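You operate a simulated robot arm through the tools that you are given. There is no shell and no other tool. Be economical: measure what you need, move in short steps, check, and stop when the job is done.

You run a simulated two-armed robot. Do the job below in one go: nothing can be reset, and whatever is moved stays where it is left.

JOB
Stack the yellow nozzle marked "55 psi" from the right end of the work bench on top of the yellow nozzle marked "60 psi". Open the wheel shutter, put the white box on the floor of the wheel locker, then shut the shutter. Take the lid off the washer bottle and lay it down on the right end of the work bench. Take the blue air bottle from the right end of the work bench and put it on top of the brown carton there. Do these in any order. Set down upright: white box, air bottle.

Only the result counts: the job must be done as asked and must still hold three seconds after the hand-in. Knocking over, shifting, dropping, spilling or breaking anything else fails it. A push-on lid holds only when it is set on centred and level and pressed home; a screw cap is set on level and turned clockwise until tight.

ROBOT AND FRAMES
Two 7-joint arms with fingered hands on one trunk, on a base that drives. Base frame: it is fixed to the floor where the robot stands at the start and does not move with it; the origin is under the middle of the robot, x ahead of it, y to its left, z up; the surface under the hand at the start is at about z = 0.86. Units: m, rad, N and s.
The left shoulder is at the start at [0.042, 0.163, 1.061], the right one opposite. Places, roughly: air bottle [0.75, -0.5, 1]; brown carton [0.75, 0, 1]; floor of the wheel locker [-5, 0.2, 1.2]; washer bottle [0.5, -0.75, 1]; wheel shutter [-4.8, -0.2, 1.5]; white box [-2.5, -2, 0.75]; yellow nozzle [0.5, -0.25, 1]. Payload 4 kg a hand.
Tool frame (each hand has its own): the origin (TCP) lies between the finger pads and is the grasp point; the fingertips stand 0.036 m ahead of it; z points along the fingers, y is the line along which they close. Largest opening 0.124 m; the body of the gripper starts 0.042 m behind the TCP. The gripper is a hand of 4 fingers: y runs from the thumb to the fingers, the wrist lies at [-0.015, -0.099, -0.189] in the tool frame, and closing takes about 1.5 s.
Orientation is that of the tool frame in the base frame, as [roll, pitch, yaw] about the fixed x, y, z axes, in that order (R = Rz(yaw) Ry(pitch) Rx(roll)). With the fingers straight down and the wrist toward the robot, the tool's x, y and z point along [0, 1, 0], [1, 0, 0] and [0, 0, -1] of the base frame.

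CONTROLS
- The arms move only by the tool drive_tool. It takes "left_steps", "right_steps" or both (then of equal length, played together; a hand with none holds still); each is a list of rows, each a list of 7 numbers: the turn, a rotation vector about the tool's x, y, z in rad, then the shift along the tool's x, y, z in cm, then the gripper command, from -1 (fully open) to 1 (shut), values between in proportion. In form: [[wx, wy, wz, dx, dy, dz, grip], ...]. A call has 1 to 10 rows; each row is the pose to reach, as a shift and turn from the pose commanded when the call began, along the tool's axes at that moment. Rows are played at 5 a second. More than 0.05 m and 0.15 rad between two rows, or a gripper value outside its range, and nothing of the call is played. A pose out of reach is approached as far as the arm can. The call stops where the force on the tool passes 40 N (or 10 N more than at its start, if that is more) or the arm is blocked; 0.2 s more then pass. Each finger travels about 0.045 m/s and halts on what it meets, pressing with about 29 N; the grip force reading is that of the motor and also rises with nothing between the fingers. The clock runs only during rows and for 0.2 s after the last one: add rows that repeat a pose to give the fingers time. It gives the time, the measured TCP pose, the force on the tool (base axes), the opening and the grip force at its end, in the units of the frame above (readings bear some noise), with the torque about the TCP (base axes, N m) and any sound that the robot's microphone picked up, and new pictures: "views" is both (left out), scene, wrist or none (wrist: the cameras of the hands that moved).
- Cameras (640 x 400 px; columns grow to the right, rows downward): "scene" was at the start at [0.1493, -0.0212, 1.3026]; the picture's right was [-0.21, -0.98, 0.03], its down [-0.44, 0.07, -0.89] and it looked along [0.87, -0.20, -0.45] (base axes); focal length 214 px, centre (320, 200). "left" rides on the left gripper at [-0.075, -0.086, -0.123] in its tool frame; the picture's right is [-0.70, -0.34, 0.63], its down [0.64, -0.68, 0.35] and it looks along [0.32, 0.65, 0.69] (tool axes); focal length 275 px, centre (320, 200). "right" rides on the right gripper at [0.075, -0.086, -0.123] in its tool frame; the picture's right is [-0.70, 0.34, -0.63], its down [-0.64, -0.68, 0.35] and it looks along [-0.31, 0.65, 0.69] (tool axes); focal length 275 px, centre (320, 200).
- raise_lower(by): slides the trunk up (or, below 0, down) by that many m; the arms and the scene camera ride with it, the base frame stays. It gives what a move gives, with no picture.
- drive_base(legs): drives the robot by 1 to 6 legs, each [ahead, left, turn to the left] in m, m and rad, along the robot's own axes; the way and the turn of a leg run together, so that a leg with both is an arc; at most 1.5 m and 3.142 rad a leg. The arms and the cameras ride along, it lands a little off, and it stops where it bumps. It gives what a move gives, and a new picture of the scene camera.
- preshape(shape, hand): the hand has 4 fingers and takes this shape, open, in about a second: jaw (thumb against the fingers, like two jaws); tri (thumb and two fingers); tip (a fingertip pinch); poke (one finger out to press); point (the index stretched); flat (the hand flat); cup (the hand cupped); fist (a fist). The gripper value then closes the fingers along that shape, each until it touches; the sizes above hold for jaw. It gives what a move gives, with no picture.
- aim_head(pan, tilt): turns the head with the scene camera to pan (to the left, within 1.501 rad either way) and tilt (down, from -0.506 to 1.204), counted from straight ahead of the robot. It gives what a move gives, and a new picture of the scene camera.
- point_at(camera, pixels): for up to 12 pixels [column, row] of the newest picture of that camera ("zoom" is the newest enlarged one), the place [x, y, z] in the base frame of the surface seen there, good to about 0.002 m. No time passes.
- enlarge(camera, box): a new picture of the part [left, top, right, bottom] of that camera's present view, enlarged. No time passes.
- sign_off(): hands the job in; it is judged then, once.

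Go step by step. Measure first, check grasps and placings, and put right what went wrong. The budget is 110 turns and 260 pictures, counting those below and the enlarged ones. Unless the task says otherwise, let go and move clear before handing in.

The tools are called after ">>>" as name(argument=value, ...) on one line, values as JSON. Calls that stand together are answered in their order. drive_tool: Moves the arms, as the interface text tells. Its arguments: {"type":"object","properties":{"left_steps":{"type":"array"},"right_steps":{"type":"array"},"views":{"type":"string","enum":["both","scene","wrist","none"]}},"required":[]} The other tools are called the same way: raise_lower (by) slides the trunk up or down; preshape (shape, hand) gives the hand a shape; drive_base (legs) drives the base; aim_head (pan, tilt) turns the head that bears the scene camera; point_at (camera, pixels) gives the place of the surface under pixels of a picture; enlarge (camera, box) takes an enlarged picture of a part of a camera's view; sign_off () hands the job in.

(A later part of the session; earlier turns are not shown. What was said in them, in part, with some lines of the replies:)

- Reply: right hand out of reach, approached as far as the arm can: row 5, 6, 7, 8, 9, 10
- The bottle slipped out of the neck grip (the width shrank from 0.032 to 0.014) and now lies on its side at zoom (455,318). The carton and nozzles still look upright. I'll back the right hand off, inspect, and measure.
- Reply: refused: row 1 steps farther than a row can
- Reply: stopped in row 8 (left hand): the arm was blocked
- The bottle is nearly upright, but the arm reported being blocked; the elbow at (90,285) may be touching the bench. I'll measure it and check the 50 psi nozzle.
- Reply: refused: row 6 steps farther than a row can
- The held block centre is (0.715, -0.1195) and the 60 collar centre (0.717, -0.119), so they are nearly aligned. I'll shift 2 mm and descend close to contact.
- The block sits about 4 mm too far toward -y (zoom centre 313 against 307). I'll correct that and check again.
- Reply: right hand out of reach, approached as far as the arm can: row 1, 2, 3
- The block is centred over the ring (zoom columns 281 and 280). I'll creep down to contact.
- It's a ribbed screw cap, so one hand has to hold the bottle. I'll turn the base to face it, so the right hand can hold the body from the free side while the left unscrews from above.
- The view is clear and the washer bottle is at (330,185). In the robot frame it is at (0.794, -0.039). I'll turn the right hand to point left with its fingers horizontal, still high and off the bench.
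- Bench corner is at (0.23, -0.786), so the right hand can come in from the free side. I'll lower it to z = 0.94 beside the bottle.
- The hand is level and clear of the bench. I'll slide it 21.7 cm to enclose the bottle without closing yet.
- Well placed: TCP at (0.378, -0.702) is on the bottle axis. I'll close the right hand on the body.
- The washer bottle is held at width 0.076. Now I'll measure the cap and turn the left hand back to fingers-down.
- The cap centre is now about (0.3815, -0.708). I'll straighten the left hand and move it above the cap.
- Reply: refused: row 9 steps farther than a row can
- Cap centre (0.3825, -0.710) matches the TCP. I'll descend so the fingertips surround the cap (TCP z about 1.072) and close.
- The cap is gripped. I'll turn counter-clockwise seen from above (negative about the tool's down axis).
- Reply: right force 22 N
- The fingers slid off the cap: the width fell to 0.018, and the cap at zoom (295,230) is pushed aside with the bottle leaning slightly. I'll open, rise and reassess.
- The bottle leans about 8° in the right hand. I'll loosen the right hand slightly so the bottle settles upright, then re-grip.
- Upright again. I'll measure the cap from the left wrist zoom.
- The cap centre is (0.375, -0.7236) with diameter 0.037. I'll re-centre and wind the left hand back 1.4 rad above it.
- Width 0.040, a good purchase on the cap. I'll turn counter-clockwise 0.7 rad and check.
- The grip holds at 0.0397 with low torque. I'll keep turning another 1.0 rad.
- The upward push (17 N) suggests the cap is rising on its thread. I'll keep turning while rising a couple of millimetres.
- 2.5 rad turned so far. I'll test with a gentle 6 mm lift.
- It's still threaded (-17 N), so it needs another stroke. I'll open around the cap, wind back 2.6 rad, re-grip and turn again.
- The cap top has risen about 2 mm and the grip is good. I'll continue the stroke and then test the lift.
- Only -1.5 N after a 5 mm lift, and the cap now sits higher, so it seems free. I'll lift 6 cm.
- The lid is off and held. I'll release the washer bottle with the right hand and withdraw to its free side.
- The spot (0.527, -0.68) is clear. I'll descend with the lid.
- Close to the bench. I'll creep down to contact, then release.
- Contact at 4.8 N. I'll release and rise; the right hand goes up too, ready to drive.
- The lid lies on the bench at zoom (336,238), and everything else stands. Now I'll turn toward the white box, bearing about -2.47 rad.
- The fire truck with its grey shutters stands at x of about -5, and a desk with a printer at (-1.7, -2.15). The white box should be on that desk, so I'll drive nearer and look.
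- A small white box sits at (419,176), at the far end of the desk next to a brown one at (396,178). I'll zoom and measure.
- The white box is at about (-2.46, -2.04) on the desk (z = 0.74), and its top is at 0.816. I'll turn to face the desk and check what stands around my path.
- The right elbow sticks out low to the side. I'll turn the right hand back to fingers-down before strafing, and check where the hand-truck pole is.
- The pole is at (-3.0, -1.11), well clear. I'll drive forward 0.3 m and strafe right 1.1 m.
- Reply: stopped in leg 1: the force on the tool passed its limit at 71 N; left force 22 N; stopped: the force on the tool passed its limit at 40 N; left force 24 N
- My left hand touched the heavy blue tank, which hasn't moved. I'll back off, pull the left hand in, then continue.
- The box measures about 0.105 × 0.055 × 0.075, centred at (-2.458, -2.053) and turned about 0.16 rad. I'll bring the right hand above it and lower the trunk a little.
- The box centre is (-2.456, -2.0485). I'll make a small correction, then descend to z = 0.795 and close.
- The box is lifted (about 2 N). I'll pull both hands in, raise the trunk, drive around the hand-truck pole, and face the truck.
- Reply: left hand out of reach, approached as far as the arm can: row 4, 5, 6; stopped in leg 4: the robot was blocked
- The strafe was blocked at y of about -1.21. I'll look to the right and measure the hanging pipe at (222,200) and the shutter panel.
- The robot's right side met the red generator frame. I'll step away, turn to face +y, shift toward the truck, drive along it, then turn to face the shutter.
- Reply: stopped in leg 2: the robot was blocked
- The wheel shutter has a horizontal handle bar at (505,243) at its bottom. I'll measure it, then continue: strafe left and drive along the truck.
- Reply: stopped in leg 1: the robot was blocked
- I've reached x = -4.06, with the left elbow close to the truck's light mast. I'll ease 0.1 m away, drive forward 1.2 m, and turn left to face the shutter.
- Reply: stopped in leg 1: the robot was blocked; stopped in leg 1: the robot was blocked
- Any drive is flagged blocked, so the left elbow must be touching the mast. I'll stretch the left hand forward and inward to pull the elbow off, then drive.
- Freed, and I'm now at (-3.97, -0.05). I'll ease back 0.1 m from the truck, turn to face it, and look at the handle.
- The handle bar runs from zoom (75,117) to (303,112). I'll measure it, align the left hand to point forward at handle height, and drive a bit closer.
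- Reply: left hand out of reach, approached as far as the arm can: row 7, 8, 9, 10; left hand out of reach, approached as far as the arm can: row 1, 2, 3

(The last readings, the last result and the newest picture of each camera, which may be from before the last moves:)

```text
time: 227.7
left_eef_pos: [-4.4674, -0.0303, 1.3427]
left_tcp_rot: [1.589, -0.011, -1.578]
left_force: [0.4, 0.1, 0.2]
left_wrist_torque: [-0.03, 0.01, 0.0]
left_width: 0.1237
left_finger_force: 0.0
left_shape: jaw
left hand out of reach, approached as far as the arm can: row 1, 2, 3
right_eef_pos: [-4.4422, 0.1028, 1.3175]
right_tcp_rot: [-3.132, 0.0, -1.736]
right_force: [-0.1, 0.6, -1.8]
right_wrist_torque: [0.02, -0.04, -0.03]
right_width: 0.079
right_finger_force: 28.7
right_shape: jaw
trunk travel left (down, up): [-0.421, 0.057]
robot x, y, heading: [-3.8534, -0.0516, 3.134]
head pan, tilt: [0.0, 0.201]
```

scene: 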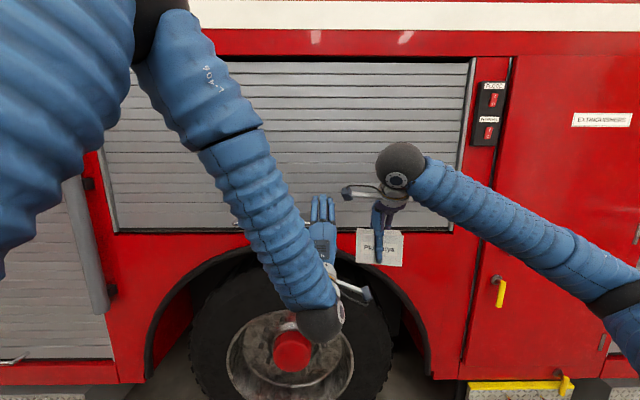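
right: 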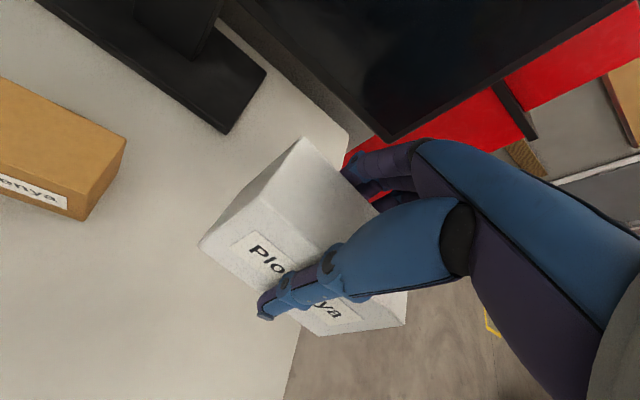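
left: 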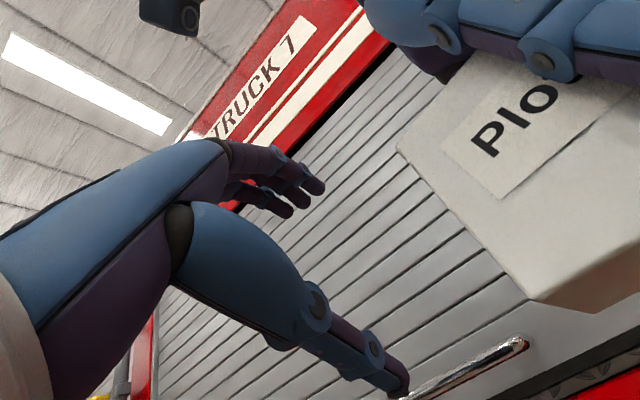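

The hand points forward but is near its limit. I'll lower the trunk 0.2 m, which also leaves travel for lifting, move the base 0.1 m closer, and bring the left hand before the bar at (-4.727, -0.16, 1.272).

>>> raise_lower(by=-0.2)

>>> drive_base(legs=[[0.1, 0, 0]])

>>> drive_tool(left_steps=[[0, 0, 0, 2, 2, 0, -1], [0, 0, 0, 4, 4, 0, -1], [0, 0, 0, 6, 6, 0, -1], [0, 0, 0, 8, 8, 0, -1], [0, 0, 0, 10, 10, 1, -1], [0, 0, 0, 12, 12, 3, -1], [0, 0, 0, 13, 13, 6, -1], [0, 0, 0, 13, 13, 9, -1], [0, 0, 0, 13, 13, 9, -1]], views="both")

```text
time: 229.9
left_eef_pos: [-4.4676, -0.0285, 1.1472]
left_tcp_rot: [1.582, -0.011, -1.576]
left_force: [-0.2, 0.2, -0.4]
left_wrist_torque: [0.01, 0.01, 0.0]
left_width: 0.1238
left_finger_force: 0.0
left_shape: jaw
right_eef_pos: [-4.4415, 0.1042, 1.118]
right_tcp_rot: [-3.129, 0.001, -1.737]
right_force: [-0.7, 0.0, -1.2]
right_wrist_torque: [0.04, -0.02, -0.02]
right_width: 0.0792
right_finger_force: 29.3
right_shape: jaw
trunk travel left (down, up): [-0.221, 0.257]
robot x, y, heading: [-3.8525, -0.0528, 3.135]
head pan, tilt: [0.0, 0.201]
```

```text
time: 231.0
left_eef_pos: [-4.5672, -0.0283, 1.1457]
left_tcp_rot: [1.586, -0.012, -1.578]
left_force: [-0.6, 0.0, -0.5]
left_wrist_torque: [0.01, 0.03, 0.02]
left_width: 0.1241
left_finger_force: 0.0
left_shape: jaw
right_eef_pos: [-4.5393, 0.1043, 1.1172]
right_tcp_rot: [-3.126, 0.001, -1.734]
right_force: [-0.4, 0.1, -0.9]
right_wrist_torque: [0.0, -0.04, 0.0]
right_width: 0.0792
right_finger_force: 28.8
right_shape: jaw
trunk travel left (down, up): [-0.221, 0.257]
robot x, y, heading: [-3.9524, -0.0525, 3.13]
head pan, tilt: [0.0, 0.201]
```

scene: 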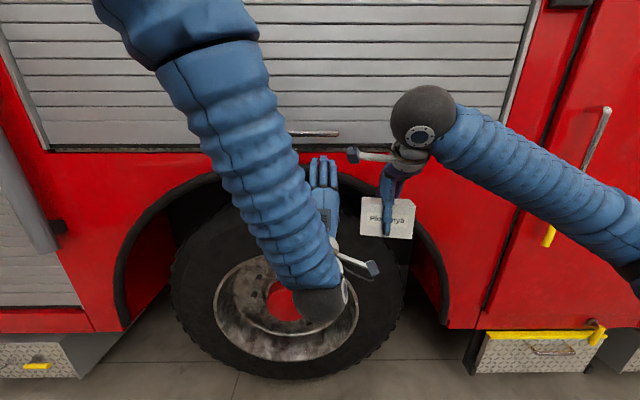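

```text
time: 233.0
left_eef_pos: [-4.6203, -0.0821, 1.2892]
left_tcp_rot: [1.603, 0.017, -1.533]
left_force: [0.3, 0.3, 0.1]
left_wrist_torque: [0.01, 0.0, 0.0]
left_width: 0.1241
left_finger_force: 0.0
left_shape: jaw
left hand out of reach, approached as far as the arm can: row 2, 3, 4, 5, 6, 7, 8, 9
right_eef_pos: [-4.5374, 0.1031, 1.1166]
right_tcp_rot: [-3.13, 0.001, -1.736]
right_force: [0.0, -1.0, -2.6]
right_wrist_torque: [0.01, 0.0, 0.01]
right_width: 0.0795
right_finger_force: 28.7
right_shape: jaw
trunk travel left (down, up): [-0.221, 0.257]
robot x, y, heading: [-3.9485, -0.0504, 3.127]
head pan, tilt: [0.0, 0.201]
```

scene: 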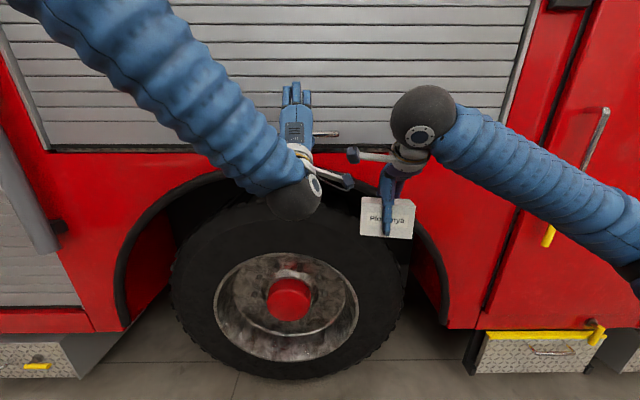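
left: 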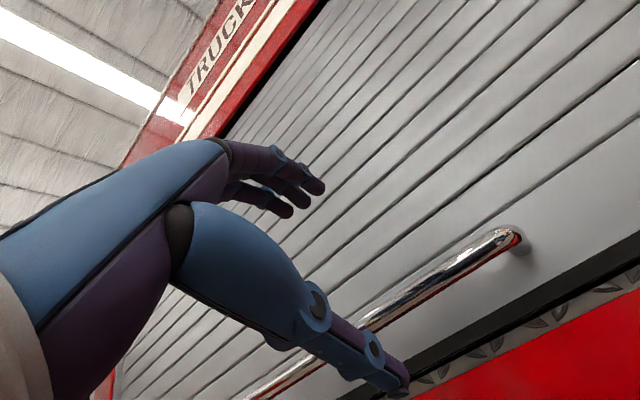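

The hand is at the bar's height and only 0.1 m short. I'll use the trunk (-0.015) and base (+0.1) to bring it onto the bar, close, and try a small trunk lift.

>>> raise_lower(by=-0.015)

>>> drive_base(legs=[[0.1, 0, 0]])

>>> drive_tool(left_steps=[[0, 0, 0, 0, 0, 0, 0], [0, 0, 0, 0, 0, 0, 1], [0, 0, 0, 0, 0, 0, 1], [0, 0, 0, 0, 0, 0, 1], [0, 0, 0, 0, 0, 0, 1], [0, 0, 0, 0, 0, 0, 1], [0, 0, 0, 0, 0, 0, 1], [0, 0, 0, 0, 0, 0, 1]], views="both")

>>> raise_lower(by=0.06)

>>> enlarge(camera="scene", box=[160, 40, 480, 260])

```text
time: 233.7
left_eef_pos: [-4.6199, -0.0781, 1.2716]
left_tcp_rot: [1.605, 0.021, -1.522]
left_force: [0.0, 0.7, 0.0]
left_wrist_torque: [0.0, -0.04, -0.03]
left_width: 0.124
left_finger_force: 0.1
left_shape: jaw
right_eef_pos: [-4.537, 0.1042, 1.1029]
right_tcp_rot: [-3.128, 0.003, -1.736]
right_force: [0.0, 0.4, -1.5]
right_wrist_torque: [-0.02, -0.02, -0.01]
right_width: 0.0792
right_finger_force: 29.0
right_shape: jaw
trunk travel left (down, up): [-0.206, 0.272]
robot x, y, heading: [-3.9462, -0.0512, 3.134]
head pan, tilt: [0.0, 0.201]
```

```text
time: 234.8
left_eef_pos: [-4.7223, -0.0789, 1.2702]
left_tcp_rot: [1.608, 0.022, -1.522]
left_force: [-0.1, 0.2, 0.9]
left_wrist_torque: [-0.01, 0.02, 0.01]
left_width: 0.124
left_finger_force: 0.1
left_shape: jaw
right_eef_pos: [-4.6391, 0.1044, 1.1015]
right_tcp_rot: [-3.128, 0.001, -1.735]
right_force: [-0.7, -0.4, -1.8]
right_wrist_torque: [-0.02, -0.03, 0.03]
right_width: 0.0796
right_finger_force: 28.5
right_shape: jaw
trunk travel left (down, up): [-0.206, 0.272]
robot x, y, heading: [-4.0494, -0.0524, 3.134]
head pan, tilt: [0.0, 0.201]
```

scene: 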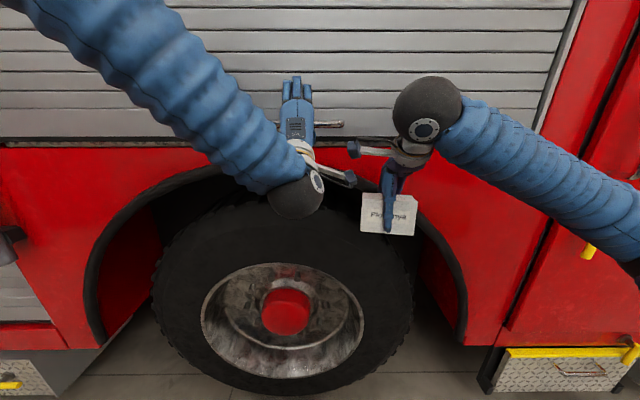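

```text
time: 236.6
left_eef_pos: [-4.7214, -0.079, 1.2695]
left_tcp_rot: [1.608, 0.021, -1.522]
left_force: [-0.8, 0.8, -4.8]
left_wrist_torque: [-0.08, 0.04, -0.06]
left_width: 0.0138
left_finger_force: 23.3
left_shape: jaw
right_eef_pos: [-4.6374, 0.1042, 1.1018]
right_tcp_rot: [-3.128, 0.002, -1.734]
right_force: [-0.2, -0.4, -2.3]
right_wrist_torque: [0.05, -0.02, -0.03]
right_width: 0.0794
right_finger_force: 29.4
right_shape: jaw
trunk travel left (down, up): [-0.206, 0.272]
robot x, y, heading: [-4.0538, -0.0525, 3.13]
head pan, tilt: [0.0, 0.201]
```

scene: 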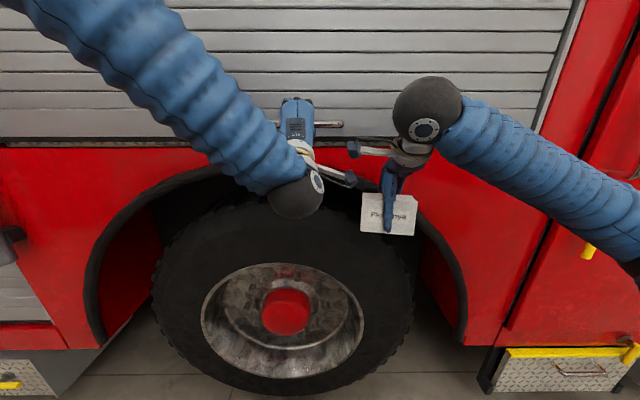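
left: 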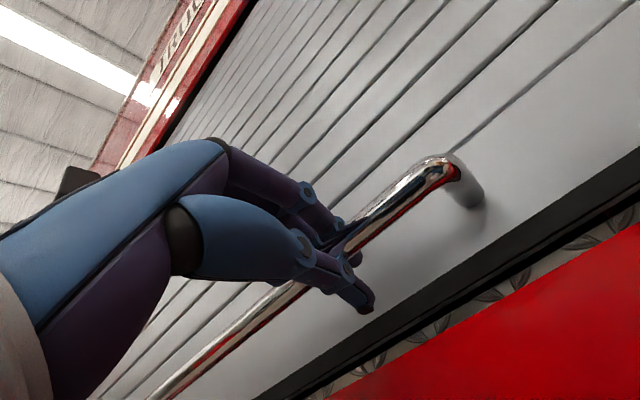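

```text
time: 237.6
left_eef_pos: [-4.7213, -0.0785, 1.331]
left_tcp_rot: [1.605, 0.023, -1.524]
left_force: [-8.8, -0.5, 5.1]
left_wrist_torque: [-0.12, 0.23, -0.02]
left_width: 0.0122
left_finger_force: 29.2
left_shape: jaw
right_eef_pos: [-4.6382, 0.1034, 1.1613]
right_tcp_rot: [-3.127, 0.004, -1.733]
right_force: [-0.5, 0.1, -2.5]
right_wrist_torque: [-0.03, -0.01, -0.02]
right_width: 0.0793
right_finger_force: 28.9
right_shape: jaw
trunk travel left (down, up): [-0.266, 0.212]
robot x, y, heading: [-4.0489, -0.049, 3.128]
head pan, tilt: [0.0, 0.201]
```

```text
1.82 times, centred on (320, 150) of scene
```

zoom: 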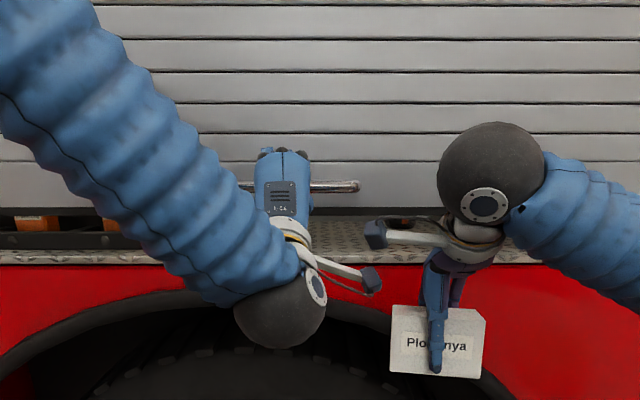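

The shutter rises with the hand. I'll raise the trunk its remaining 0.21 m and then lift further with the arm.

>>> raise_lower(by=0.21)

>>> drive_tool(left_steps=[[0, 0, 0, -3, 2, -2, 1], [0, 0, 0, -6, 5, -4, 1], [0, 0, 0, -7, 9, -4, 1], [0, 0, 0, -7, 13, -4, 1], [0, 0, 0, -7, 17, -4, 1], [0, 0, 0, -7, 21, -4, 1], [0, 0, 0, -7, 25, -4, 1]], views="scene")

>>> point_at(camera="scene", pixels=[[320, 200], [440, 190], [470, 220], [250, 220], [400, 180], [380, 150], [440, 120], [480, 200]])

```text
time: 238.8
left_eef_pos: [-4.718, -0.0782, 1.4451]
left_tcp_rot: [1.594, 0.027, -1.511]
left_force: [-37.9, -1.5, 11.3]
left_wrist_torque: [-0.13, 0.16, -0.07]
left_width: 0.0095
left_finger_force: 29.2
left_shape: jaw
right_eef_pos: [-4.6389, 0.1048, 1.2648]
right_tcp_rot: [-3.132, 0.001, -1.733]
right_force: [0.6, -0.1, -1.6]
right_wrist_torque: [0.02, -0.06, 0.04]
right_width: 0.0795
right_finger_force: 28.5
right_shape: jaw
trunk travel left (down, up): [-0.366, 0.112]
robot x, y, heading: [-4.0493, -0.049, 3.137]
head pan, tilt: [0.0, 0.201]
stopped: the force on the tool passed its limit at 44 N (the readings are from after the stop); the commanded pose is now the measured one
```

```text
time: 239.1
left_eef_pos: [-4.7183, -0.0785, 1.4449]
left_tcp_rot: [1.605, 0.03, -1.496]
left_force: [-39.2, -7.4, -1.3]
left_wrist_torque: [-0.08, -0.08, -0.12]
left_width: 0.0101
left_finger_force: 29.1
left_shape: jaw
right_eef_pos: [-4.6423, 0.1031, 1.264]
right_tcp_rot: [-3.129, 0.002, -1.733]
right_force: [0.1, -0.1, -1.5]
right_wrist_torque: [0.02, 0.01, 0.01]
right_width: 0.0795
right_finger_force: 28.8
right_shape: jaw
trunk travel left (down, up): [-0.366, 0.112]
robot x, y, heading: [-4.0541, -0.0518, 3.133]
head pan, tilt: [0.0, 0.201]
stopped in row 1 (left hand): the force on the tool passed its limit at 64 N (the readings are from after the stop); the commanded pose is now the measured one
```

scene: 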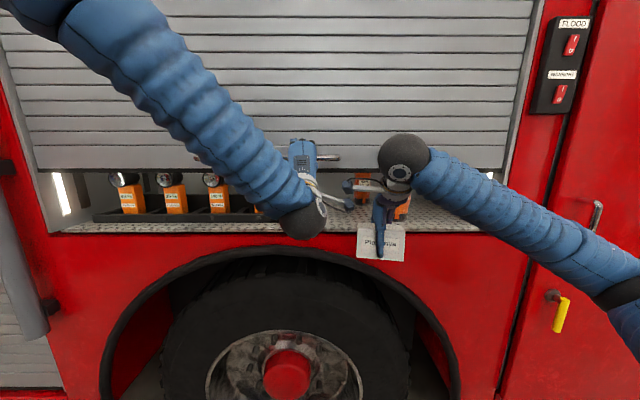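

```text
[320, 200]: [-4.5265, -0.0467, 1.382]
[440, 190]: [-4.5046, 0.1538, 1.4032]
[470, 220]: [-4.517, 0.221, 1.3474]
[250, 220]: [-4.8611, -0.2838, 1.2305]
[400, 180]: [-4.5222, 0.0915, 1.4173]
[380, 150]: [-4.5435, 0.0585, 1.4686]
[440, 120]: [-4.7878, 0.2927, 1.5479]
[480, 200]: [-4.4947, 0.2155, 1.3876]
```

The -38 N in x shows the hand is pulling outward on the bar. I'll ease it forward 2 cm and continue lifting.

>>> drive_tool(left_steps=[[0, 0, 0, 0, 0, 0.7, 1], [0, 0, 0, 0, 0, 1.4, 1], [0, 0, 0, 0, 0, 2, 1], [0, 0, 0, 0, 3, 2, 1], [0, 0, 0, 0, 6, 2, 1], [0, 0, 0, 0, 9, 2, 1], [0, 0, 0, 0, 12, 2, 1]], views="none")

>>> raise_lower(by=0.11)

>>> drive_tool(left_steps=[[0, 0, 0, 0, 3, 0, 1], [0, 0, 0, 0, 6, 0, 1], [0, 0, 0, 0, 9, 0, 1], [0, 0, 0, 0, 12, 0, 1]], views="scene")

>>> point_at(camera="scene", pixels=[[320, 250], [440, 250], [470, 240], [400, 230], [380, 240], [350, 250], [430, 230], [460, 220]])

```text
time: 240.7
left_eef_pos: [-4.7354, -0.0781, 1.5658]
left_tcp_rot: [1.597, 0.028, -1.504]
left_force: [1.4, 10.5, -1.1]
left_wrist_torque: [-0.05, 0.0, -0.03]
left_width: 0.0079
left_finger_force: 29.4
left_shape: jaw
right_eef_pos: [-4.6372, 0.1043, 1.2659]
right_tcp_rot: [-3.134, 0.0, -1.733]
right_force: [-0.1, -0.5, -1.9]
right_wrist_torque: [-0.01, -0.07, -0.01]
right_width: 0.0793
right_finger_force: 28.9
right_shape: jaw
trunk travel left (down, up): [-0.366, 0.112]
robot x, y, heading: [-4.0484, -0.0473, 3.133]
head pan, tilt: [0.0, 0.201]
```

```text
time: 242.1
left_eef_pos: [-4.7352, -0.0793, 1.6782]
left_tcp_rot: [1.598, 0.03, -1.505]
left_force: [1.0, 9.4, 0.7]
left_wrist_torque: [-0.06, 0.03, 0.02]
left_width: 0.0074
left_finger_force: 29.3
left_shape: jaw
right_eef_pos: [-4.6367, 0.1064, 1.3743]
right_tcp_rot: [-3.132, -0.001, -1.732]
right_force: [0.4, 0.5, -1.4]
right_wrist_torque: [0.0, -0.05, 0.03]
right_width: 0.0794
right_finger_force: 29.0
right_shape: jaw
trunk travel left (down, up): [-0.476, 0.002]
robot x, y, heading: [-4.0495, -0.0482, 3.136]
head pan, tilt: [0.0, 0.201]
```

```text
time: 243.1
left_eef_pos: [-4.7415, -0.085, 1.7932]
left_tcp_rot: [1.599, 0.028, -1.502]
left_force: [1.5, 9.8, -3.6]
left_wrist_torque: [-0.04, 0.05, 0.01]
left_width: 0.0059
left_finger_force: 28.9
left_shape: jaw
right_eef_pos: [-4.6365, 0.1043, 1.3745]
right_tcp_rot: [-3.132, 0.002, -1.733]
right_force: [0.0, 0.3, -2.0]
right_wrist_torque: [0.02, 0.01, -0.01]
right_width: 0.0795
right_finger_force: 29.2
right_shape: jaw
trunk travel left (down, up): [-0.476, 0.002]
robot x, y, heading: [-4.0504, -0.0488, 3.13]
head pan, tilt: [0.0, 0.201]
```

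scene: 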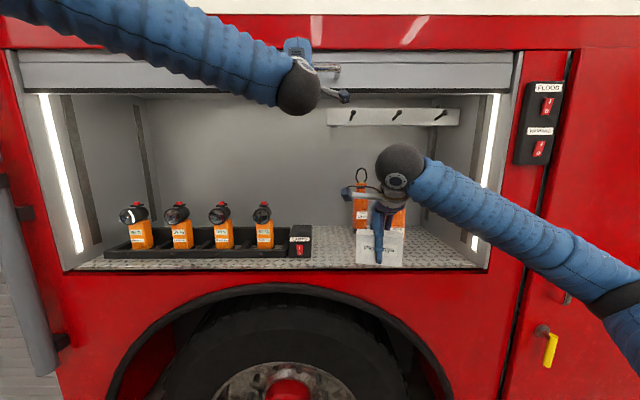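

```text
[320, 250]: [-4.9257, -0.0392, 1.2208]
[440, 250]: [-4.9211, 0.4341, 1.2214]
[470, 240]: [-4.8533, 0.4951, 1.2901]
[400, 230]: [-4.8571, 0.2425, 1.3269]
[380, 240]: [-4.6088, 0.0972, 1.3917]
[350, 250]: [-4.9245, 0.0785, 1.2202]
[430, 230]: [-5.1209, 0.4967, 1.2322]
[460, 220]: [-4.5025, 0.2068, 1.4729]
```

The shutter is fully open (bar at 1.79) and the locker floor is at z = 1.22. Orange lamps stand at y of about 0.13–0.25, so the clear spot is near y = 0.38. I'll move the right hand over to that side, still outside, and look.

>>> drive_tool(right_steps=[[0, 0, 0, -4, 0.6, 0, 1], [0, 0, 0, -8, 1.3, 0, 1], [0, 0, 0, -12, 2, 0, 1], [0, 0, 0, -16, 2.6, 0, 1], [0, 0, 0, -20, 3.3, 0, 1], [0, 0, 0, -24, 4, 0, 1], [0, 0, 0, -27.5, 4.5, 0, 1]], views="both")

>>> enlarge(camera="scene", box=[300, 140, 520, 280])

>>> point_at(camera="zoom", pixels=[[180, 200], [160, 260], [190, 290], [230, 255], [260, 230], [290, 260], [310, 330], [400, 340], [470, 340], [270, 280], [240, 280], [520, 330]])

```text
time: 244.7
left_eef_pos: [-4.7409, -0.0876, 1.7939]
left_tcp_rot: [1.599, 0.028, -1.502]
left_force: [-7.6, -5.2, 2.5]
left_wrist_torque: [0.08, -0.09, 0.02]
left_width: 0.0055
left_finger_force: 28.8
left_shape: jaw
right_eef_pos: [-4.6393, 0.3858, 1.3737]
right_tcp_rot: [-3.13, 0.003, -1.732]
right_force: [0.2, 0.0, -1.7]
right_wrist_torque: [0.0, 0.01, 0.01]
right_width: 0.0792
right_finger_force: 29.0
right_shape: jaw
trunk travel left (down, up): [-0.476, 0.002]
robot x, y, heading: [-4.0502, -0.0446, 3.13]
head pan, tilt: [0.0, 0.201]
```

scene: 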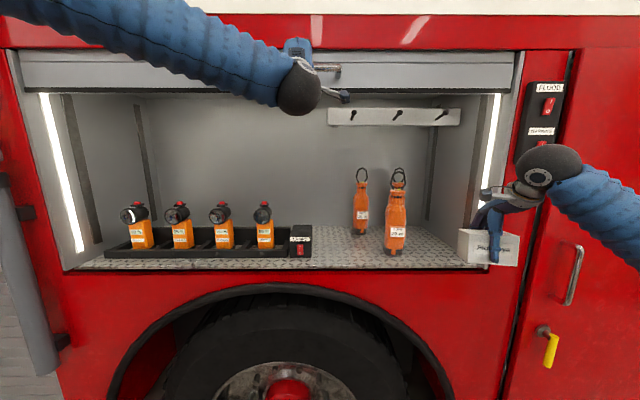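
right: 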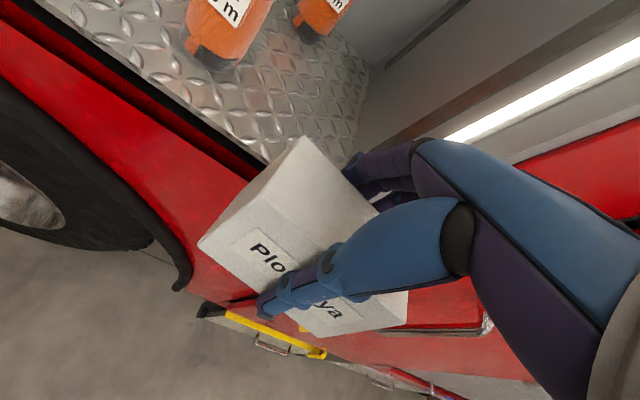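

```text
2.86 times, centred on (410, 210) of scene
```

zoom: 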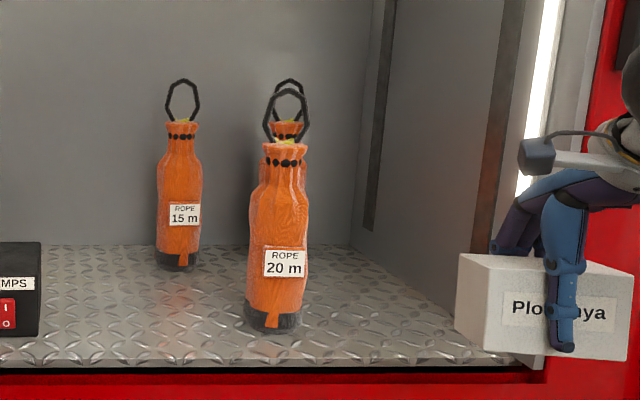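

```text
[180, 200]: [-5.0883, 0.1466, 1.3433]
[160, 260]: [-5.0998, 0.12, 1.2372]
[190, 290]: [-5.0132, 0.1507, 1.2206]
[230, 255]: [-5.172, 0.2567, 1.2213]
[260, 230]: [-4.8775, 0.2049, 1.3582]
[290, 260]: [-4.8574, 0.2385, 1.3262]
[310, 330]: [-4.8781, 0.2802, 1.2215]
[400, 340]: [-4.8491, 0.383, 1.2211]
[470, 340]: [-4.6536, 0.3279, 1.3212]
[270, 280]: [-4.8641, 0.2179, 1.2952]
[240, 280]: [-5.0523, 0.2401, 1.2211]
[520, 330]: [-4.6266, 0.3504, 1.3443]
```

There is a clear spot on the floor between the LAMPS box (y of about -0.05) and the 20 m rope bag (y of about 0.2): target (-4.89, 0.07). I'll move across, go in, and lower close to the floor.

>>> drive_tool(right_steps=[[0, 0, 0, 4.4, -0.7, 0, 1], [0, 0, 0, 8.9, -1.4, 0, 1], [0, 0, 0, 13.4, -2.2, 0, 1], [0, 0, 0, 17.9, -2.9, 0, 1], [0, 0, 0, 22.3, -3.6, 0, 1], [0, 0, 0, 26.8, -4.4, 0, 1], [0, 0, 0, 31.2, -5.1, 0, 1]], views="none")

>>> drive_tool(right_steps=[[0, 0, 0, 0.7, 4.1, 0, 1], [0, 0, 0, 1.3, 8.2, 0, 1], [0, 0, 0, 2, 12.3, 0, 1], [0, 0, 0, 2.7, 16.4, 0, 1], [0, 0, 0, 3.3, 20.5, 0, 1], [0, 0, 0, 4, 24.7, 0, 1], [0, 0, 0, 4, 24.7, 3, 1], [0, 0, 0, 4, 24.7, 6, 1], [0, 0, 0, 4, 24.7, 8.7, 1], [0, 0, 0, 4, 24.7, 8.7, 1]], views="both")

>>> enlarge(camera="scene", box=[270, 140, 490, 280])

```text
time: 246.3
left_eef_pos: [-4.7405, -0.0875, 1.794]
left_tcp_rot: [1.6, 0.029, -1.502]
left_force: [-7.0, -2.1, 2.1]
left_wrist_torque: [0.06, -0.08, 0.05]
left_width: 0.005
left_finger_force: 29.4
left_shape: jaw
right_eef_pos: [-4.6402, 0.0673, 1.3719]
right_tcp_rot: [-3.131, 0.002, -1.734]
right_force: [0.1, 0.6, -2.9]
right_wrist_torque: [-0.01, 0.01, 0.0]
right_width: 0.0789
right_finger_force: 29.0
right_shape: jaw
trunk travel left (down, up): [-0.476, 0.002]
robot x, y, heading: [-4.0493, -0.0505, 3.127]
head pan, tilt: [0.0, 0.201]
```

```text
time: 248.5
left_eef_pos: [-4.741, -0.0872, 1.7933]
left_tcp_rot: [1.601, 0.029, -1.502]
left_force: [-6.0, -3.0, 0.7]
left_wrist_torque: [0.11, -0.04, 0.03]
left_width: 0.0052
left_finger_force: 28.4
left_shape: jaw
right_eef_pos: [-4.8886, 0.0629, 1.2846]
right_tcp_rot: [-3.132, 0.002, -1.733]
right_force: [-0.4, 1.2, -2.5]
right_wrist_torque: [-0.04, -0.03, 0.01]
right_width: 0.0789
right_finger_force: 28.7
right_shape: jaw
trunk travel left (down, up): [-0.476, 0.002]
robot x, y, heading: [-4.0469, -0.049, 3.133]
head pan, tilt: [0.0, 0.201]
```

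scene: 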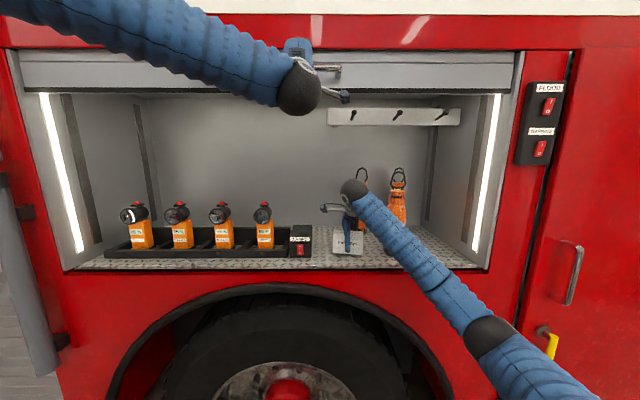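
right: 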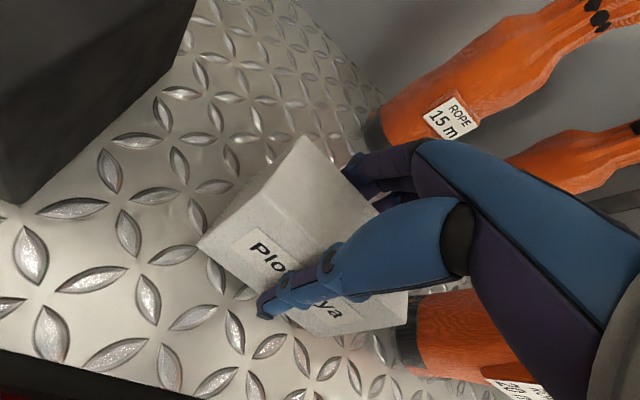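

```text
2.86 times, centred on (380, 210) of scene
```

zoom: 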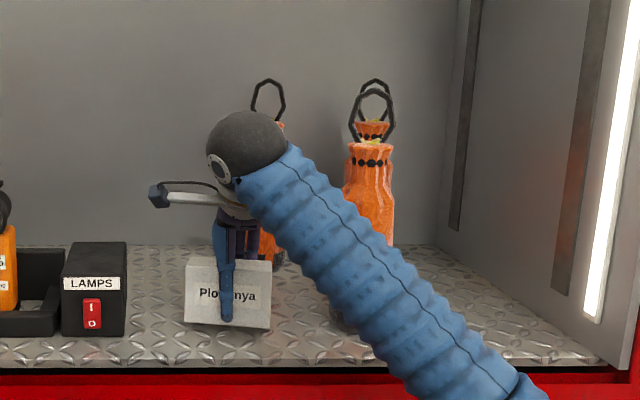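

The box is 7 mm above a clear floor spot. I'll lower to contact, release, rise and back out.

>>> drive_tool(right_steps=[[0, 0, 0, 0, 0, 0.3, 1], [0, 0, 0, 0, 0, 0.6, 1], [0, 0, 0, 0, 0, 0.8, 1], [0, 0, 0, 0, 0, 0.9, 1]], views="none")

>>> drive_tool(right_steps=[[0, 0, 0, 0, 0, 0, 0.1], [0, 0, 0, 0, 0, 0, -0.3], [0, 0, 0, 0, 0, 0, -0.8], [0, 0, 0, 0, 0, 0, -0.8], [0, 0, 0, 0, 0, -3, -0.8], [0, 0, 0, 0, 0, -6.5, -0.8], [0, 0, 0, 0, 0, -10, -0.8]], views="none")

>>> drive_tool(right_steps=[[0, 0, 0, -0.7, -4.1, 0, -0.8], [0, 0, 0, -1.3, -8.2, 0, -0.8], [0, 0, 0, -2, -12.3, 0, -0.8], [0, 0, 0, -2.7, -16.4, 0, -0.8], [0, 0, 0, -3.3, -20.5, 0, -0.8], [0, 0, 0, -4, -24.7, 0, -0.8], [0, 0, 0, -8, -27, 0, -0.8], [0, 0, 0, -12, -29, 0, -0.8], [0, 0, 0, -16, -31, 0, -0.8]], views="scene")

>>> enlarge(camera="scene", box=[270, 140, 490, 280])

```text
time: 249.5
left_eef_pos: [-4.7405, -0.0879, 1.7931]
left_tcp_rot: [1.601, 0.03, -1.501]
left_force: [-9.9, -2.0, 0.1]
left_wrist_torque: [0.05, -0.08, 0.06]
left_width: 0.0051
left_finger_force: 29.1
left_shape: jaw
right_eef_pos: [-4.8865, 0.0664, 1.2768]
right_tcp_rot: [-3.133, 0.003, -1.731]
right_force: [0.6, -1.2, 9.8]
right_wrist_torque: [0.04, 0.3, 0.06]
right_width: 0.0789
right_finger_force: 28.9
right_shape: jaw
trunk travel left (down, up): [-0.476, 0.002]
robot x, y, heading: [-4.0497, -0.0495, 3.134]
head pan, tilt: [0.0, 0.201]
```

```text
time: 251.1
left_eef_pos: [-4.7402, -0.0863, 1.7947]
left_tcp_rot: [1.601, 0.03, -1.502]
left_force: [-6.1, -3.6, -0.3]
left_wrist_torque: [0.06, -0.07, 0.0]
left_width: 0.005
left_finger_force: 28.8
left_shape: jaw
right_eef_pos: [-4.8878, 0.0666, 1.3777]
right_tcp_rot: [-3.131, 0.005, -1.734]
right_force: [0.2, 0.3, -0.8]
right_wrist_torque: [0.0, -0.02, 0.01]
right_width: 0.1116
right_finger_force: 0.0
right_shape: jaw
trunk travel left (down, up): [-0.476, 0.002]
robot x, y, heading: [-4.0511, -0.0506, 3.127]
head pan, tilt: [0.0, 0.201]
```

```text
time: 253.1
left_eef_pos: [-4.7401, -0.0875, 1.794]
left_tcp_rot: [1.601, 0.029, -1.501]
left_force: [-7.5, -5.1, -1.0]
left_wrist_torque: [0.09, -0.05, 0.02]
left_width: 0.0053
left_finger_force: 28.7
left_shape: jaw
right_eef_pos: [-4.5573, 0.1777, 1.3792]
right_tcp_rot: [-3.132, 0.001, -1.729]
right_force: [-0.1, 0.5, -0.8]
right_wrist_torque: [0.0, -0.02, -0.02]
right_width: 0.1116
right_finger_force: 0.1
right_shape: jaw
trunk travel left (down, up): [-0.476, 0.002]
robot x, y, heading: [-4.0499, -0.0465, 3.136]
head pan, tilt: [0.0, 0.201]
```

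scene: 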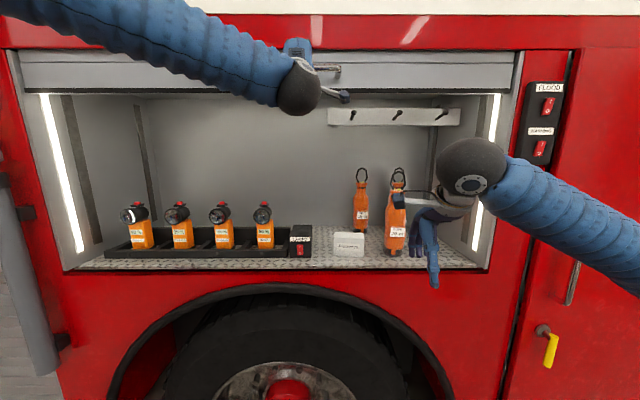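

```text
2.86 times, centred on (380, 210) of scene
```

zoom: 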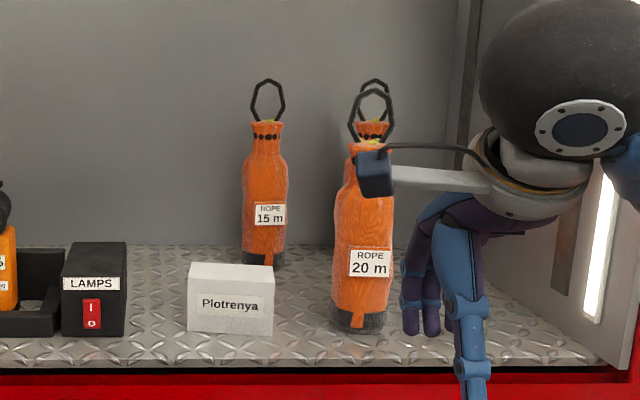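

The box stands upright on the locker floor. Now I'll shut: lower the bar with the trunk in two stages, easing the hand out slightly in between.

>>> raise_lower(by=-0.23)

>>> drive_tool(left_steps=[[0, 0, 0, 0, 0, -0.5, 1], [0, 0, 0, 0, 0, -1, 1]], views="none")

>>> raise_lower(by=-0.2)

>>> aim_head(pan=0.0, tilt=0.1)

```text
time: 255.5
left_eef_pos: [-4.7425, -0.0847, 1.5638]
left_tcp_rot: [1.605, 0.029, -1.503]
left_force: [-10.2, -2.6, -1.1]
left_wrist_torque: [0.03, -0.11, 0.02]
left_width: 0.0036
left_finger_force: 29.1
left_shape: jaw
right_eef_pos: [-4.5577, 0.1728, 1.1495]
right_tcp_rot: [-3.13, 0.001, -1.733]
right_force: [-0.6, 0.5, 0.0]
right_wrist_torque: [-0.01, -0.01, -0.03]
right_width: 0.1115
right_finger_force: 0.3
right_shape: jaw
trunk travel left (down, up): [-0.246, 0.232]
robot x, y, heading: [-4.0508, -0.0496, 3.13]
head pan, tilt: [0.0, 0.201]
```

```text
time: 256.1
left_eef_pos: [-4.7382, -0.0865, 1.5632]
left_tcp_rot: [1.608, 0.03, -1.497]
left_force: [-30.1, 2.1, 3.8]
left_wrist_torque: [0.03, -0.47, 0.12]
left_width: 0.0039
left_finger_force: 29.0
left_shape: jaw
right_eef_pos: [-4.558, 0.175, 1.1497]
right_tcp_rot: [-3.132, 0.002, -1.733]
right_force: [-0.3, -0.1, -0.5]
right_wrist_torque: [-0.02, 0.02, -0.01]
right_width: 0.1115
right_finger_force: 0.1
right_shape: jaw
trunk travel left (down, up): [-0.246, 0.232]
robot x, y, heading: [-4.053, -0.0524, 3.13]
head pan, tilt: [0.0, 0.201]
stopped in row 2 (left hand): the force on the tool passed its limit at 42 N (the readings are from after the stop); the commanded pose is now the measured one
```

```text
time: 257.8
left_eef_pos: [-4.7471, -0.0843, 1.3793]
left_tcp_rot: [1.629, 0.027, -1.507]
left_force: [17.4, -3.3, -8.3]
left_wrist_torque: [-0.14, -0.27, 0.1]
left_width: 0.0022
left_finger_force: 28.9
left_shape: jaw
right_eef_pos: [-4.557, 0.1739, 0.9776]
right_tcp_rot: [-3.12, 0.002, -1.732]
right_force: [0.6, 0.3, 0.6]
right_wrist_torque: [0.03, 0.02, 0.02]
right_width: 0.1116
right_finger_force: 0.0
right_shape: jaw
trunk travel left (down, up): [-0.082, 0.396]
robot x, y, heading: [-4.0483, -0.0498, 3.129]
head pan, tilt: [0.0, 0.201]
stopped: the force on the tool passed its limit at 54 N (the readings are from after the stop); the commanded pose is now the measured one
```

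```text
time: 258.4
left_eef_pos: [-4.7483, -0.0822, 1.3812]
left_tcp_rot: [1.626, 0.028, -1.504]
left_force: [24.2, -2.4, -8.2]
left_wrist_torque: [-0.12, -0.39, 0.13]
left_width: 0.0023
left_finger_force: 29.7
left_shape: jaw
right_eef_pos: [-4.5576, 0.1736, 0.9783]
right_tcp_rot: [-3.121, 0.003, -1.732]
right_force: [-0.4, -0.3, -0.8]
right_wrist_torque: [0.03, -0.01, 0.0]
right_width: 0.1115
right_finger_force: 0.1
right_shape: jaw
trunk travel left (down, up): [-0.082, 0.396]
robot x, y, heading: [-4.0539, -0.047, 3.133]
head pan, tilt: [0.0, 0.099]
5 turns are left
```

scene: 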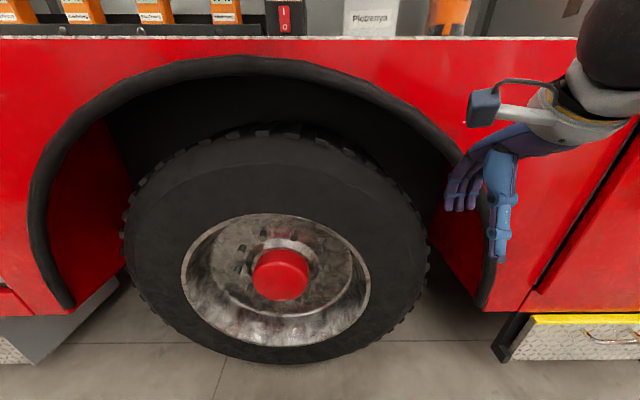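

Five turns are left and the bar is at about z = 1.38. The hand is now pressed inward (+24 N), so I'll ease it out 1.4 cm and pull down the remaining 11 cm, then look.

>>> drive_tool(left_steps=[[0, 0, 0, 0, 0, -0.6, 1], [0, 0, 0, 0, 0, -1.1, 1], [0, 0, 0, 0, -2, -1.3, 1], [0, 0, 0, 0, -4, -1.3, 1], [0, 0, 0, 0, -6, -1.3, 1]], views="none")

>>> drive_tool(left_steps=[[0, 0, 0, 0, -2, 0, 1], [0, 0, 0, 0, -4, 0, 1], [0, 0, 0, 0, -5, 0, 1], [0, 0, 0, 0, -6, 0, 1]], views="none")

>>> aim_head(pan=0.1, tilt=-0.25)

>>> point_at(camera="scene", pixels=[[320, 200], [360, 260], [400, 280], [450, 290], [450, 250], [400, 310], [450, 320], [300, 300], [250, 300], [420, 270], [480, 270], [480, 300]])

```text
time: 259.4
left_eef_pos: [-4.7388, -0.0842, 1.342]
left_tcp_rot: [1.65, 0.029, -1.494]
left_force: [-23.4, 2.2, -4.3]
left_wrist_torque: [-0.04, -0.32, 0.08]
left_width: 0.0032
left_finger_force: 28.9
left_shape: jaw
left hand out of reach, approached as far as the arm can: row 4, 5
right_eef_pos: [-4.5625, 0.1748, 0.9763]
right_tcp_rot: [-3.116, 0.002, -1.733]
right_force: [-0.2, -0.2, -0.5]
right_wrist_torque: [-0.02, 0.03, -0.05]
right_width: 0.1115
right_finger_force: 0.0
right_shape: jaw
trunk travel left (down, up): [-0.082, 0.396]
robot x, y, heading: [-4.053, -0.0493, 3.133]
head pan, tilt: [0.0, 0.099]
stopped in row 5 (left hand): the force on the tool passed its limit at 48 N (the readings are from after the stop); the commanded pose is now the measured one
```

```text
time: 259.8
left_eef_pos: [-4.7374, -0.0832, 1.3328]
left_tcp_rot: [1.655, 0.032, -1.489]
left_force: [-16.4, 3.5, -3.1]
left_wrist_torque: [-0.07, -0.23, 0.05]
left_width: 0.0034
left_finger_force: 28.9
left_shape: jaw
right_eef_pos: [-4.5618, 0.1747, 0.9775]
right_tcp_rot: [-3.117, 0.004, -1.733]
right_force: [0.4, -0.5, 0.1]
right_wrist_torque: [-0.01, -0.02, 0.05]
right_width: 0.1118
right_finger_force: 0.0
right_shape: jaw
trunk travel left (down, up): [-0.082, 0.396]
robot x, y, heading: [-4.0507, -0.0482, 3.133]
head pan, tilt: [0.0, 0.099]
stopped in row 1 (left hand): the force on the tool passed its limit at 41 N (the readings are from after the stop); the commanded pose is now the measured one
```

```text
time: 260.6
left_eef_pos: [-4.7376, -0.0844, 1.3336]
left_tcp_rot: [1.652, 0.032, -1.49]
left_force: [-22.5, 5.6, -5.9]
left_wrist_torque: [-0.11, -0.27, 0.09]
left_width: 0.0038
left_finger_force: 29.3
left_shape: jaw
right_eef_pos: [-4.5619, 0.1736, 0.9755]
right_tcp_rot: [-3.116, 0.004, -1.734]
right_force: [-0.1, 0.3, 0.2]
right_wrist_torque: [0.02, -0.04, 0.0]
right_width: 0.1115
right_finger_force: 0.1
right_shape: jaw
trunk travel left (down, up): [-0.082, 0.396]
robot x, y, heading: [-4.0534, -0.0492, 3.134]
head pan, tilt: [0.099, -0.25]
```

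scene: 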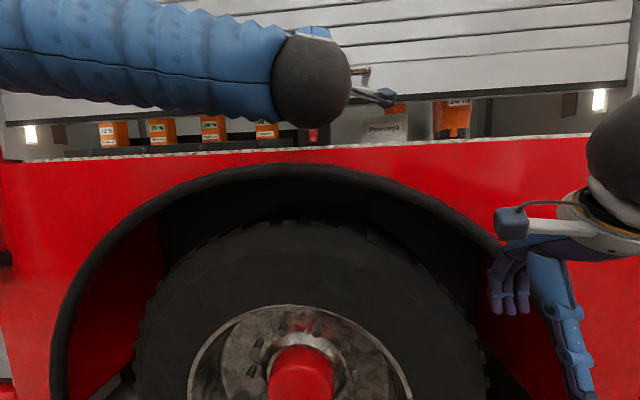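

```text
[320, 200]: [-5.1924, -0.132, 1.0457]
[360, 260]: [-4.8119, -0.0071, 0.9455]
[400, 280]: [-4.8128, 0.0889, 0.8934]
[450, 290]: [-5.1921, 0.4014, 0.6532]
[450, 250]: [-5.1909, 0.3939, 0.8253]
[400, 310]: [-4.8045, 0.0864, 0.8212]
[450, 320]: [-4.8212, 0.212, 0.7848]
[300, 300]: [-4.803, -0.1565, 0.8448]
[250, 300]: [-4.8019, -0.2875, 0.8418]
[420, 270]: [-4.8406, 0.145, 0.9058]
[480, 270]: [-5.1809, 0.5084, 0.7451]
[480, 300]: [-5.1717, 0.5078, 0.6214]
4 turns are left
```

The shutter still needs about 6 cm. The trunk has 8 cm left and the grip holds, so I'll lower with the trunk in small stages and check.

>>> raise_lower(by=-0.035)

>>> raise_lower(by=-0.028)

>>> raise_lower(by=-0.012)

>>> aim_head(pan=0.0, tilt=-0.35)

>>> enlarge(camera="scene", box=[240, 80, 560, 280])

```text
time: 261.4
left_eef_pos: [-4.7379, -0.0848, 1.2965]
left_tcp_rot: [1.667, 0.032, -1.49]
left_force: [-20.4, 3.9, -8.6]
left_wrist_torque: [-0.11, -0.2, 0.03]
left_width: 0.0043
left_finger_force: 29.0
left_shape: jaw
right_eef_pos: [-4.5626, 0.1749, 0.9403]
right_tcp_rot: [-3.115, 0.004, -1.732]
right_force: [-0.3, 0.0, 0.1]
right_wrist_torque: [-0.01, -0.01, -0.01]
right_width: 0.1117
right_finger_force: 0.1
right_shape: jaw
trunk travel left (down, up): [-0.047, 0.431]
robot x, y, heading: [-4.0539, -0.0472, 3.133]
head pan, tilt: [0.099, -0.25]
```

```text
time: 262.1
left_eef_pos: [-4.7369, -0.0841, 1.2684]
left_tcp_rot: [1.679, 0.033, -1.489]
left_force: [-19.9, 3.9, -8.9]
left_wrist_torque: [-0.09, -0.2, -0.01]
left_width: 0.0045
left_finger_force: 28.5
left_shape: jaw
right_eef_pos: [-4.563, 0.1756, 0.9137]
right_tcp_rot: [-3.115, 0.003, -1.733]
right_force: [0.5, 0.4, 0.1]
right_wrist_torque: [0.0, -0.02, -0.01]
right_width: 0.1117
right_finger_force: 0.0
right_shape: jaw
trunk travel left (down, up): [-0.019, 0.459]
robot x, y, heading: [-4.0513, -0.0499, 3.132]
head pan, tilt: [0.099, -0.25]
```

```text
time: 262.8
left_eef_pos: [-4.7378, -0.0855, 1.2578]
left_tcp_rot: [1.682, 0.034, -1.488]
left_force: [-23.2, 5.1, -7.6]
left_wrist_torque: [-0.1, -0.22, 0.01]
left_width: 0.0044
left_finger_force: 29.4
left_shape: jaw
right_eef_pos: [-4.5616, 0.1753, 0.9002]
right_tcp_rot: [-3.117, 0.005, -1.732]
right_force: [-0.1, 0.0, -0.1]
right_wrist_torque: [-0.03, -0.03, 0.02]
right_width: 0.1114
right_finger_force: 0.1
right_shape: jaw
trunk travel left (down, up): [-0.007, 0.471]
robot x, y, heading: [-4.0563, -0.0464, 3.133]
head pan, tilt: [0.099, -0.25]
```

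```text
time: 263.4
left_eef_pos: [-4.7357, -0.0853, 1.2599]
left_tcp_rot: [1.679, 0.034, -1.488]
left_force: [-26.0, 4.6, -10.5]
left_wrist_torque: [-0.09, -0.21, 0.05]
left_width: 0.0049
left_finger_force: 28.3
left_shape: jaw
right_eef_pos: [-4.5626, 0.1748, 0.9012]
right_tcp_rot: [-3.115, 0.004, -1.732]
right_force: [0.0, -0.2, 0.1]
right_wrist_torque: [-0.01, 0.03, 0.01]
right_width: 0.1114
right_finger_force: 0.2
right_shape: jaw
trunk travel left (down, up): [-0.007, 0.471]
robot x, y, heading: [-4.051, -0.0518, 3.133]
head pan, tilt: [0.0, -0.351]
```

scene: 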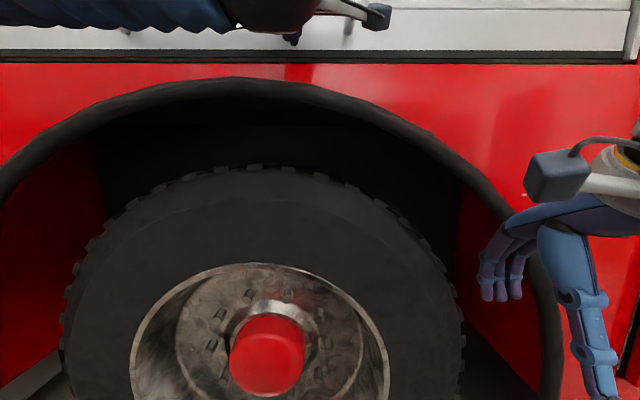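

```text
2.00 times, centred on (400, 180) of scene
3 turns are left
```

zoom: 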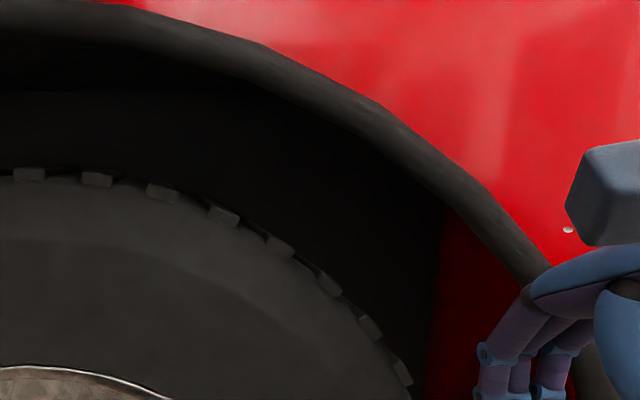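

The shutter's bottom seal meets the sill (row 55). I'll open the left hand, back the robot away straight, and verify.

>>> drive_tool(left_steps=[[0, 0, 0, 0, 0, 0, 0], [0, 0, 0, 0, 0, 0, -1], [0, 0, 0, 0, 0, 0, -1], [0, 0, 0, 0, 0, 0, -1], [0, 0, 0, 0, 0, 0, -1], [0, 0, 0, 0, 0, 0, -1], [0, 0, 0, 0, 0, 0, -1]], views="none")

>>> drive_base(legs=[[-0.3, 0, 0]])

>>> enlarge(camera="scene", box=[60, 0, 560, 200])

>>> point_at(camera="scene", pixels=[[450, 60], [450, 70], [450, 80], [450, 90], [450, 100], [450, 110], [450, 120], [450, 130], [250, 110], [250, 120], [250, 130], [250, 100]])

```text
time: 265.0
left_eef_pos: [-4.7319, -0.0845, 1.2609]
left_tcp_rot: [1.676, 0.036, -1.489]
left_force: [0.1, 1.1, 0.4]
left_wrist_torque: [-0.01, -0.02, 0.0]
left_width: 0.1234
left_finger_force: 0.0
left_shape: jaw
right_eef_pos: [-4.5607, 0.1745, 0.9025]
right_tcp_rot: [-3.12, 0.005, -1.732]
right_force: [0.8, 0.3, -0.4]
right_wrist_torque: [0.04, -0.01, 0.0]
right_width: 0.1115
right_finger_force: 0.1
right_shape: jaw
trunk travel left (down, up): [-0.007, 0.471]
robot x, y, heading: [-4.052, -0.0514, 3.131]
head pan, tilt: [0.0, -0.351]
```

```text
time: 267.0
left_eef_pos: [-4.4411, -0.0906, 1.2626]
left_tcp_rot: [1.674, 0.036, -1.482]
left_force: [0.4, 0.3, -0.8]
left_wrist_torque: [-0.02, 0.02, 0.02]
left_width: 0.1236
left_finger_force: 0.0
left_shape: jaw
right_eef_pos: [-4.2714, 0.1698, 0.9036]
right_tcp_rot: [-3.118, 0.003, -1.729]
right_force: [1.2, 0.2, 0.3]
right_wrist_torque: [0.0, -0.02, -0.01]
right_width: 0.1117
right_finger_force: 0.1
right_shape: jaw
trunk travel left (down, up): [-0.007, 0.471]
robot x, y, heading: [-3.7634, -0.0523, 3.139]
head pan, tilt: [0.0, -0.351]
```

scene: 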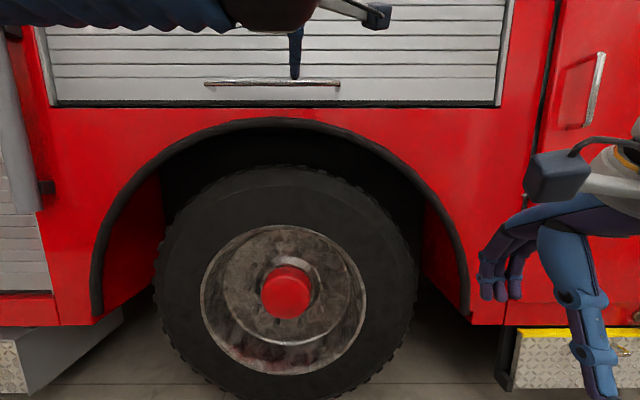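

```text
1.28 times, centred on (310, 100) of scene
```

zoom: 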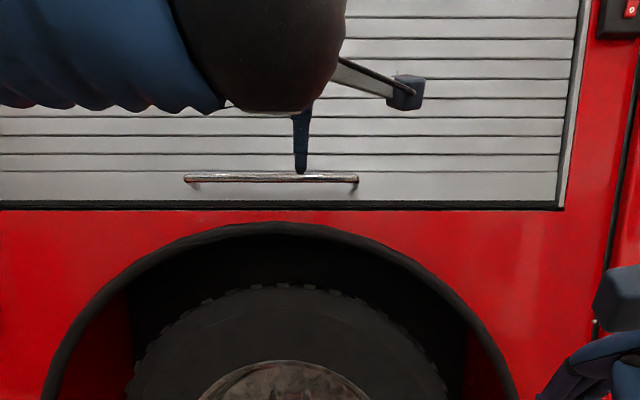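

```text
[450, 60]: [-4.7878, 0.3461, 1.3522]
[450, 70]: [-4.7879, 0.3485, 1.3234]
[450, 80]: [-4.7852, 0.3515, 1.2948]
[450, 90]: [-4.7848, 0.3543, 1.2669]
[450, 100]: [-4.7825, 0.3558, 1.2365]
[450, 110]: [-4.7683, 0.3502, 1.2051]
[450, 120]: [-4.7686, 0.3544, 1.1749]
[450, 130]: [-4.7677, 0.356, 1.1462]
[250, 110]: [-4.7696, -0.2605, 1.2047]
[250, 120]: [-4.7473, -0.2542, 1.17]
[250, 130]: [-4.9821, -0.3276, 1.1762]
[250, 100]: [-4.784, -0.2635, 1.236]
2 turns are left
```

The shutter is down again with its seal on the sill. From the bar row (83) I work out a height of about 1.275, against 1.272 when shut at the start. Both hands are clear and all four parts are in place, so I'm handing in.

>>> sign_off()

```text
The job is handed in.
```

I finished all four parts and handed the job in, but it wasn't clean. I dropped the air bottle once on the bench while carrying it, and bumped a few things along the way.

- **Nozzles:** the nozzle I took to be "55 psi" is stacked on the "60 psi" one. I never saw its label. I picked it because the other three I found read 40, 50 and 60.
- **Wheel locker:** the white box stands upright on the locker floor. The shutter is down with its seal on the sill. I worked out its handle at about 1.275 m from the picture, against 1.272 m when shut at the start.
- **Washer bottle:** the lid is unscrewed and lies on the right end of the bench. The open bottle stands upright about 2 cm from where it was.
- **Air bottle:** it stands upright on the brown carton. When it fell it ended up lying between the two nozzles there; they measured unmoved afterwards.
- **Bumps:** the left hand pressed the blue tank and the left elbow caught the truck's light mast. The base also stopped against what I think was the red generator. The tank had not moved; I did not measure the mast or the generator afterwards.
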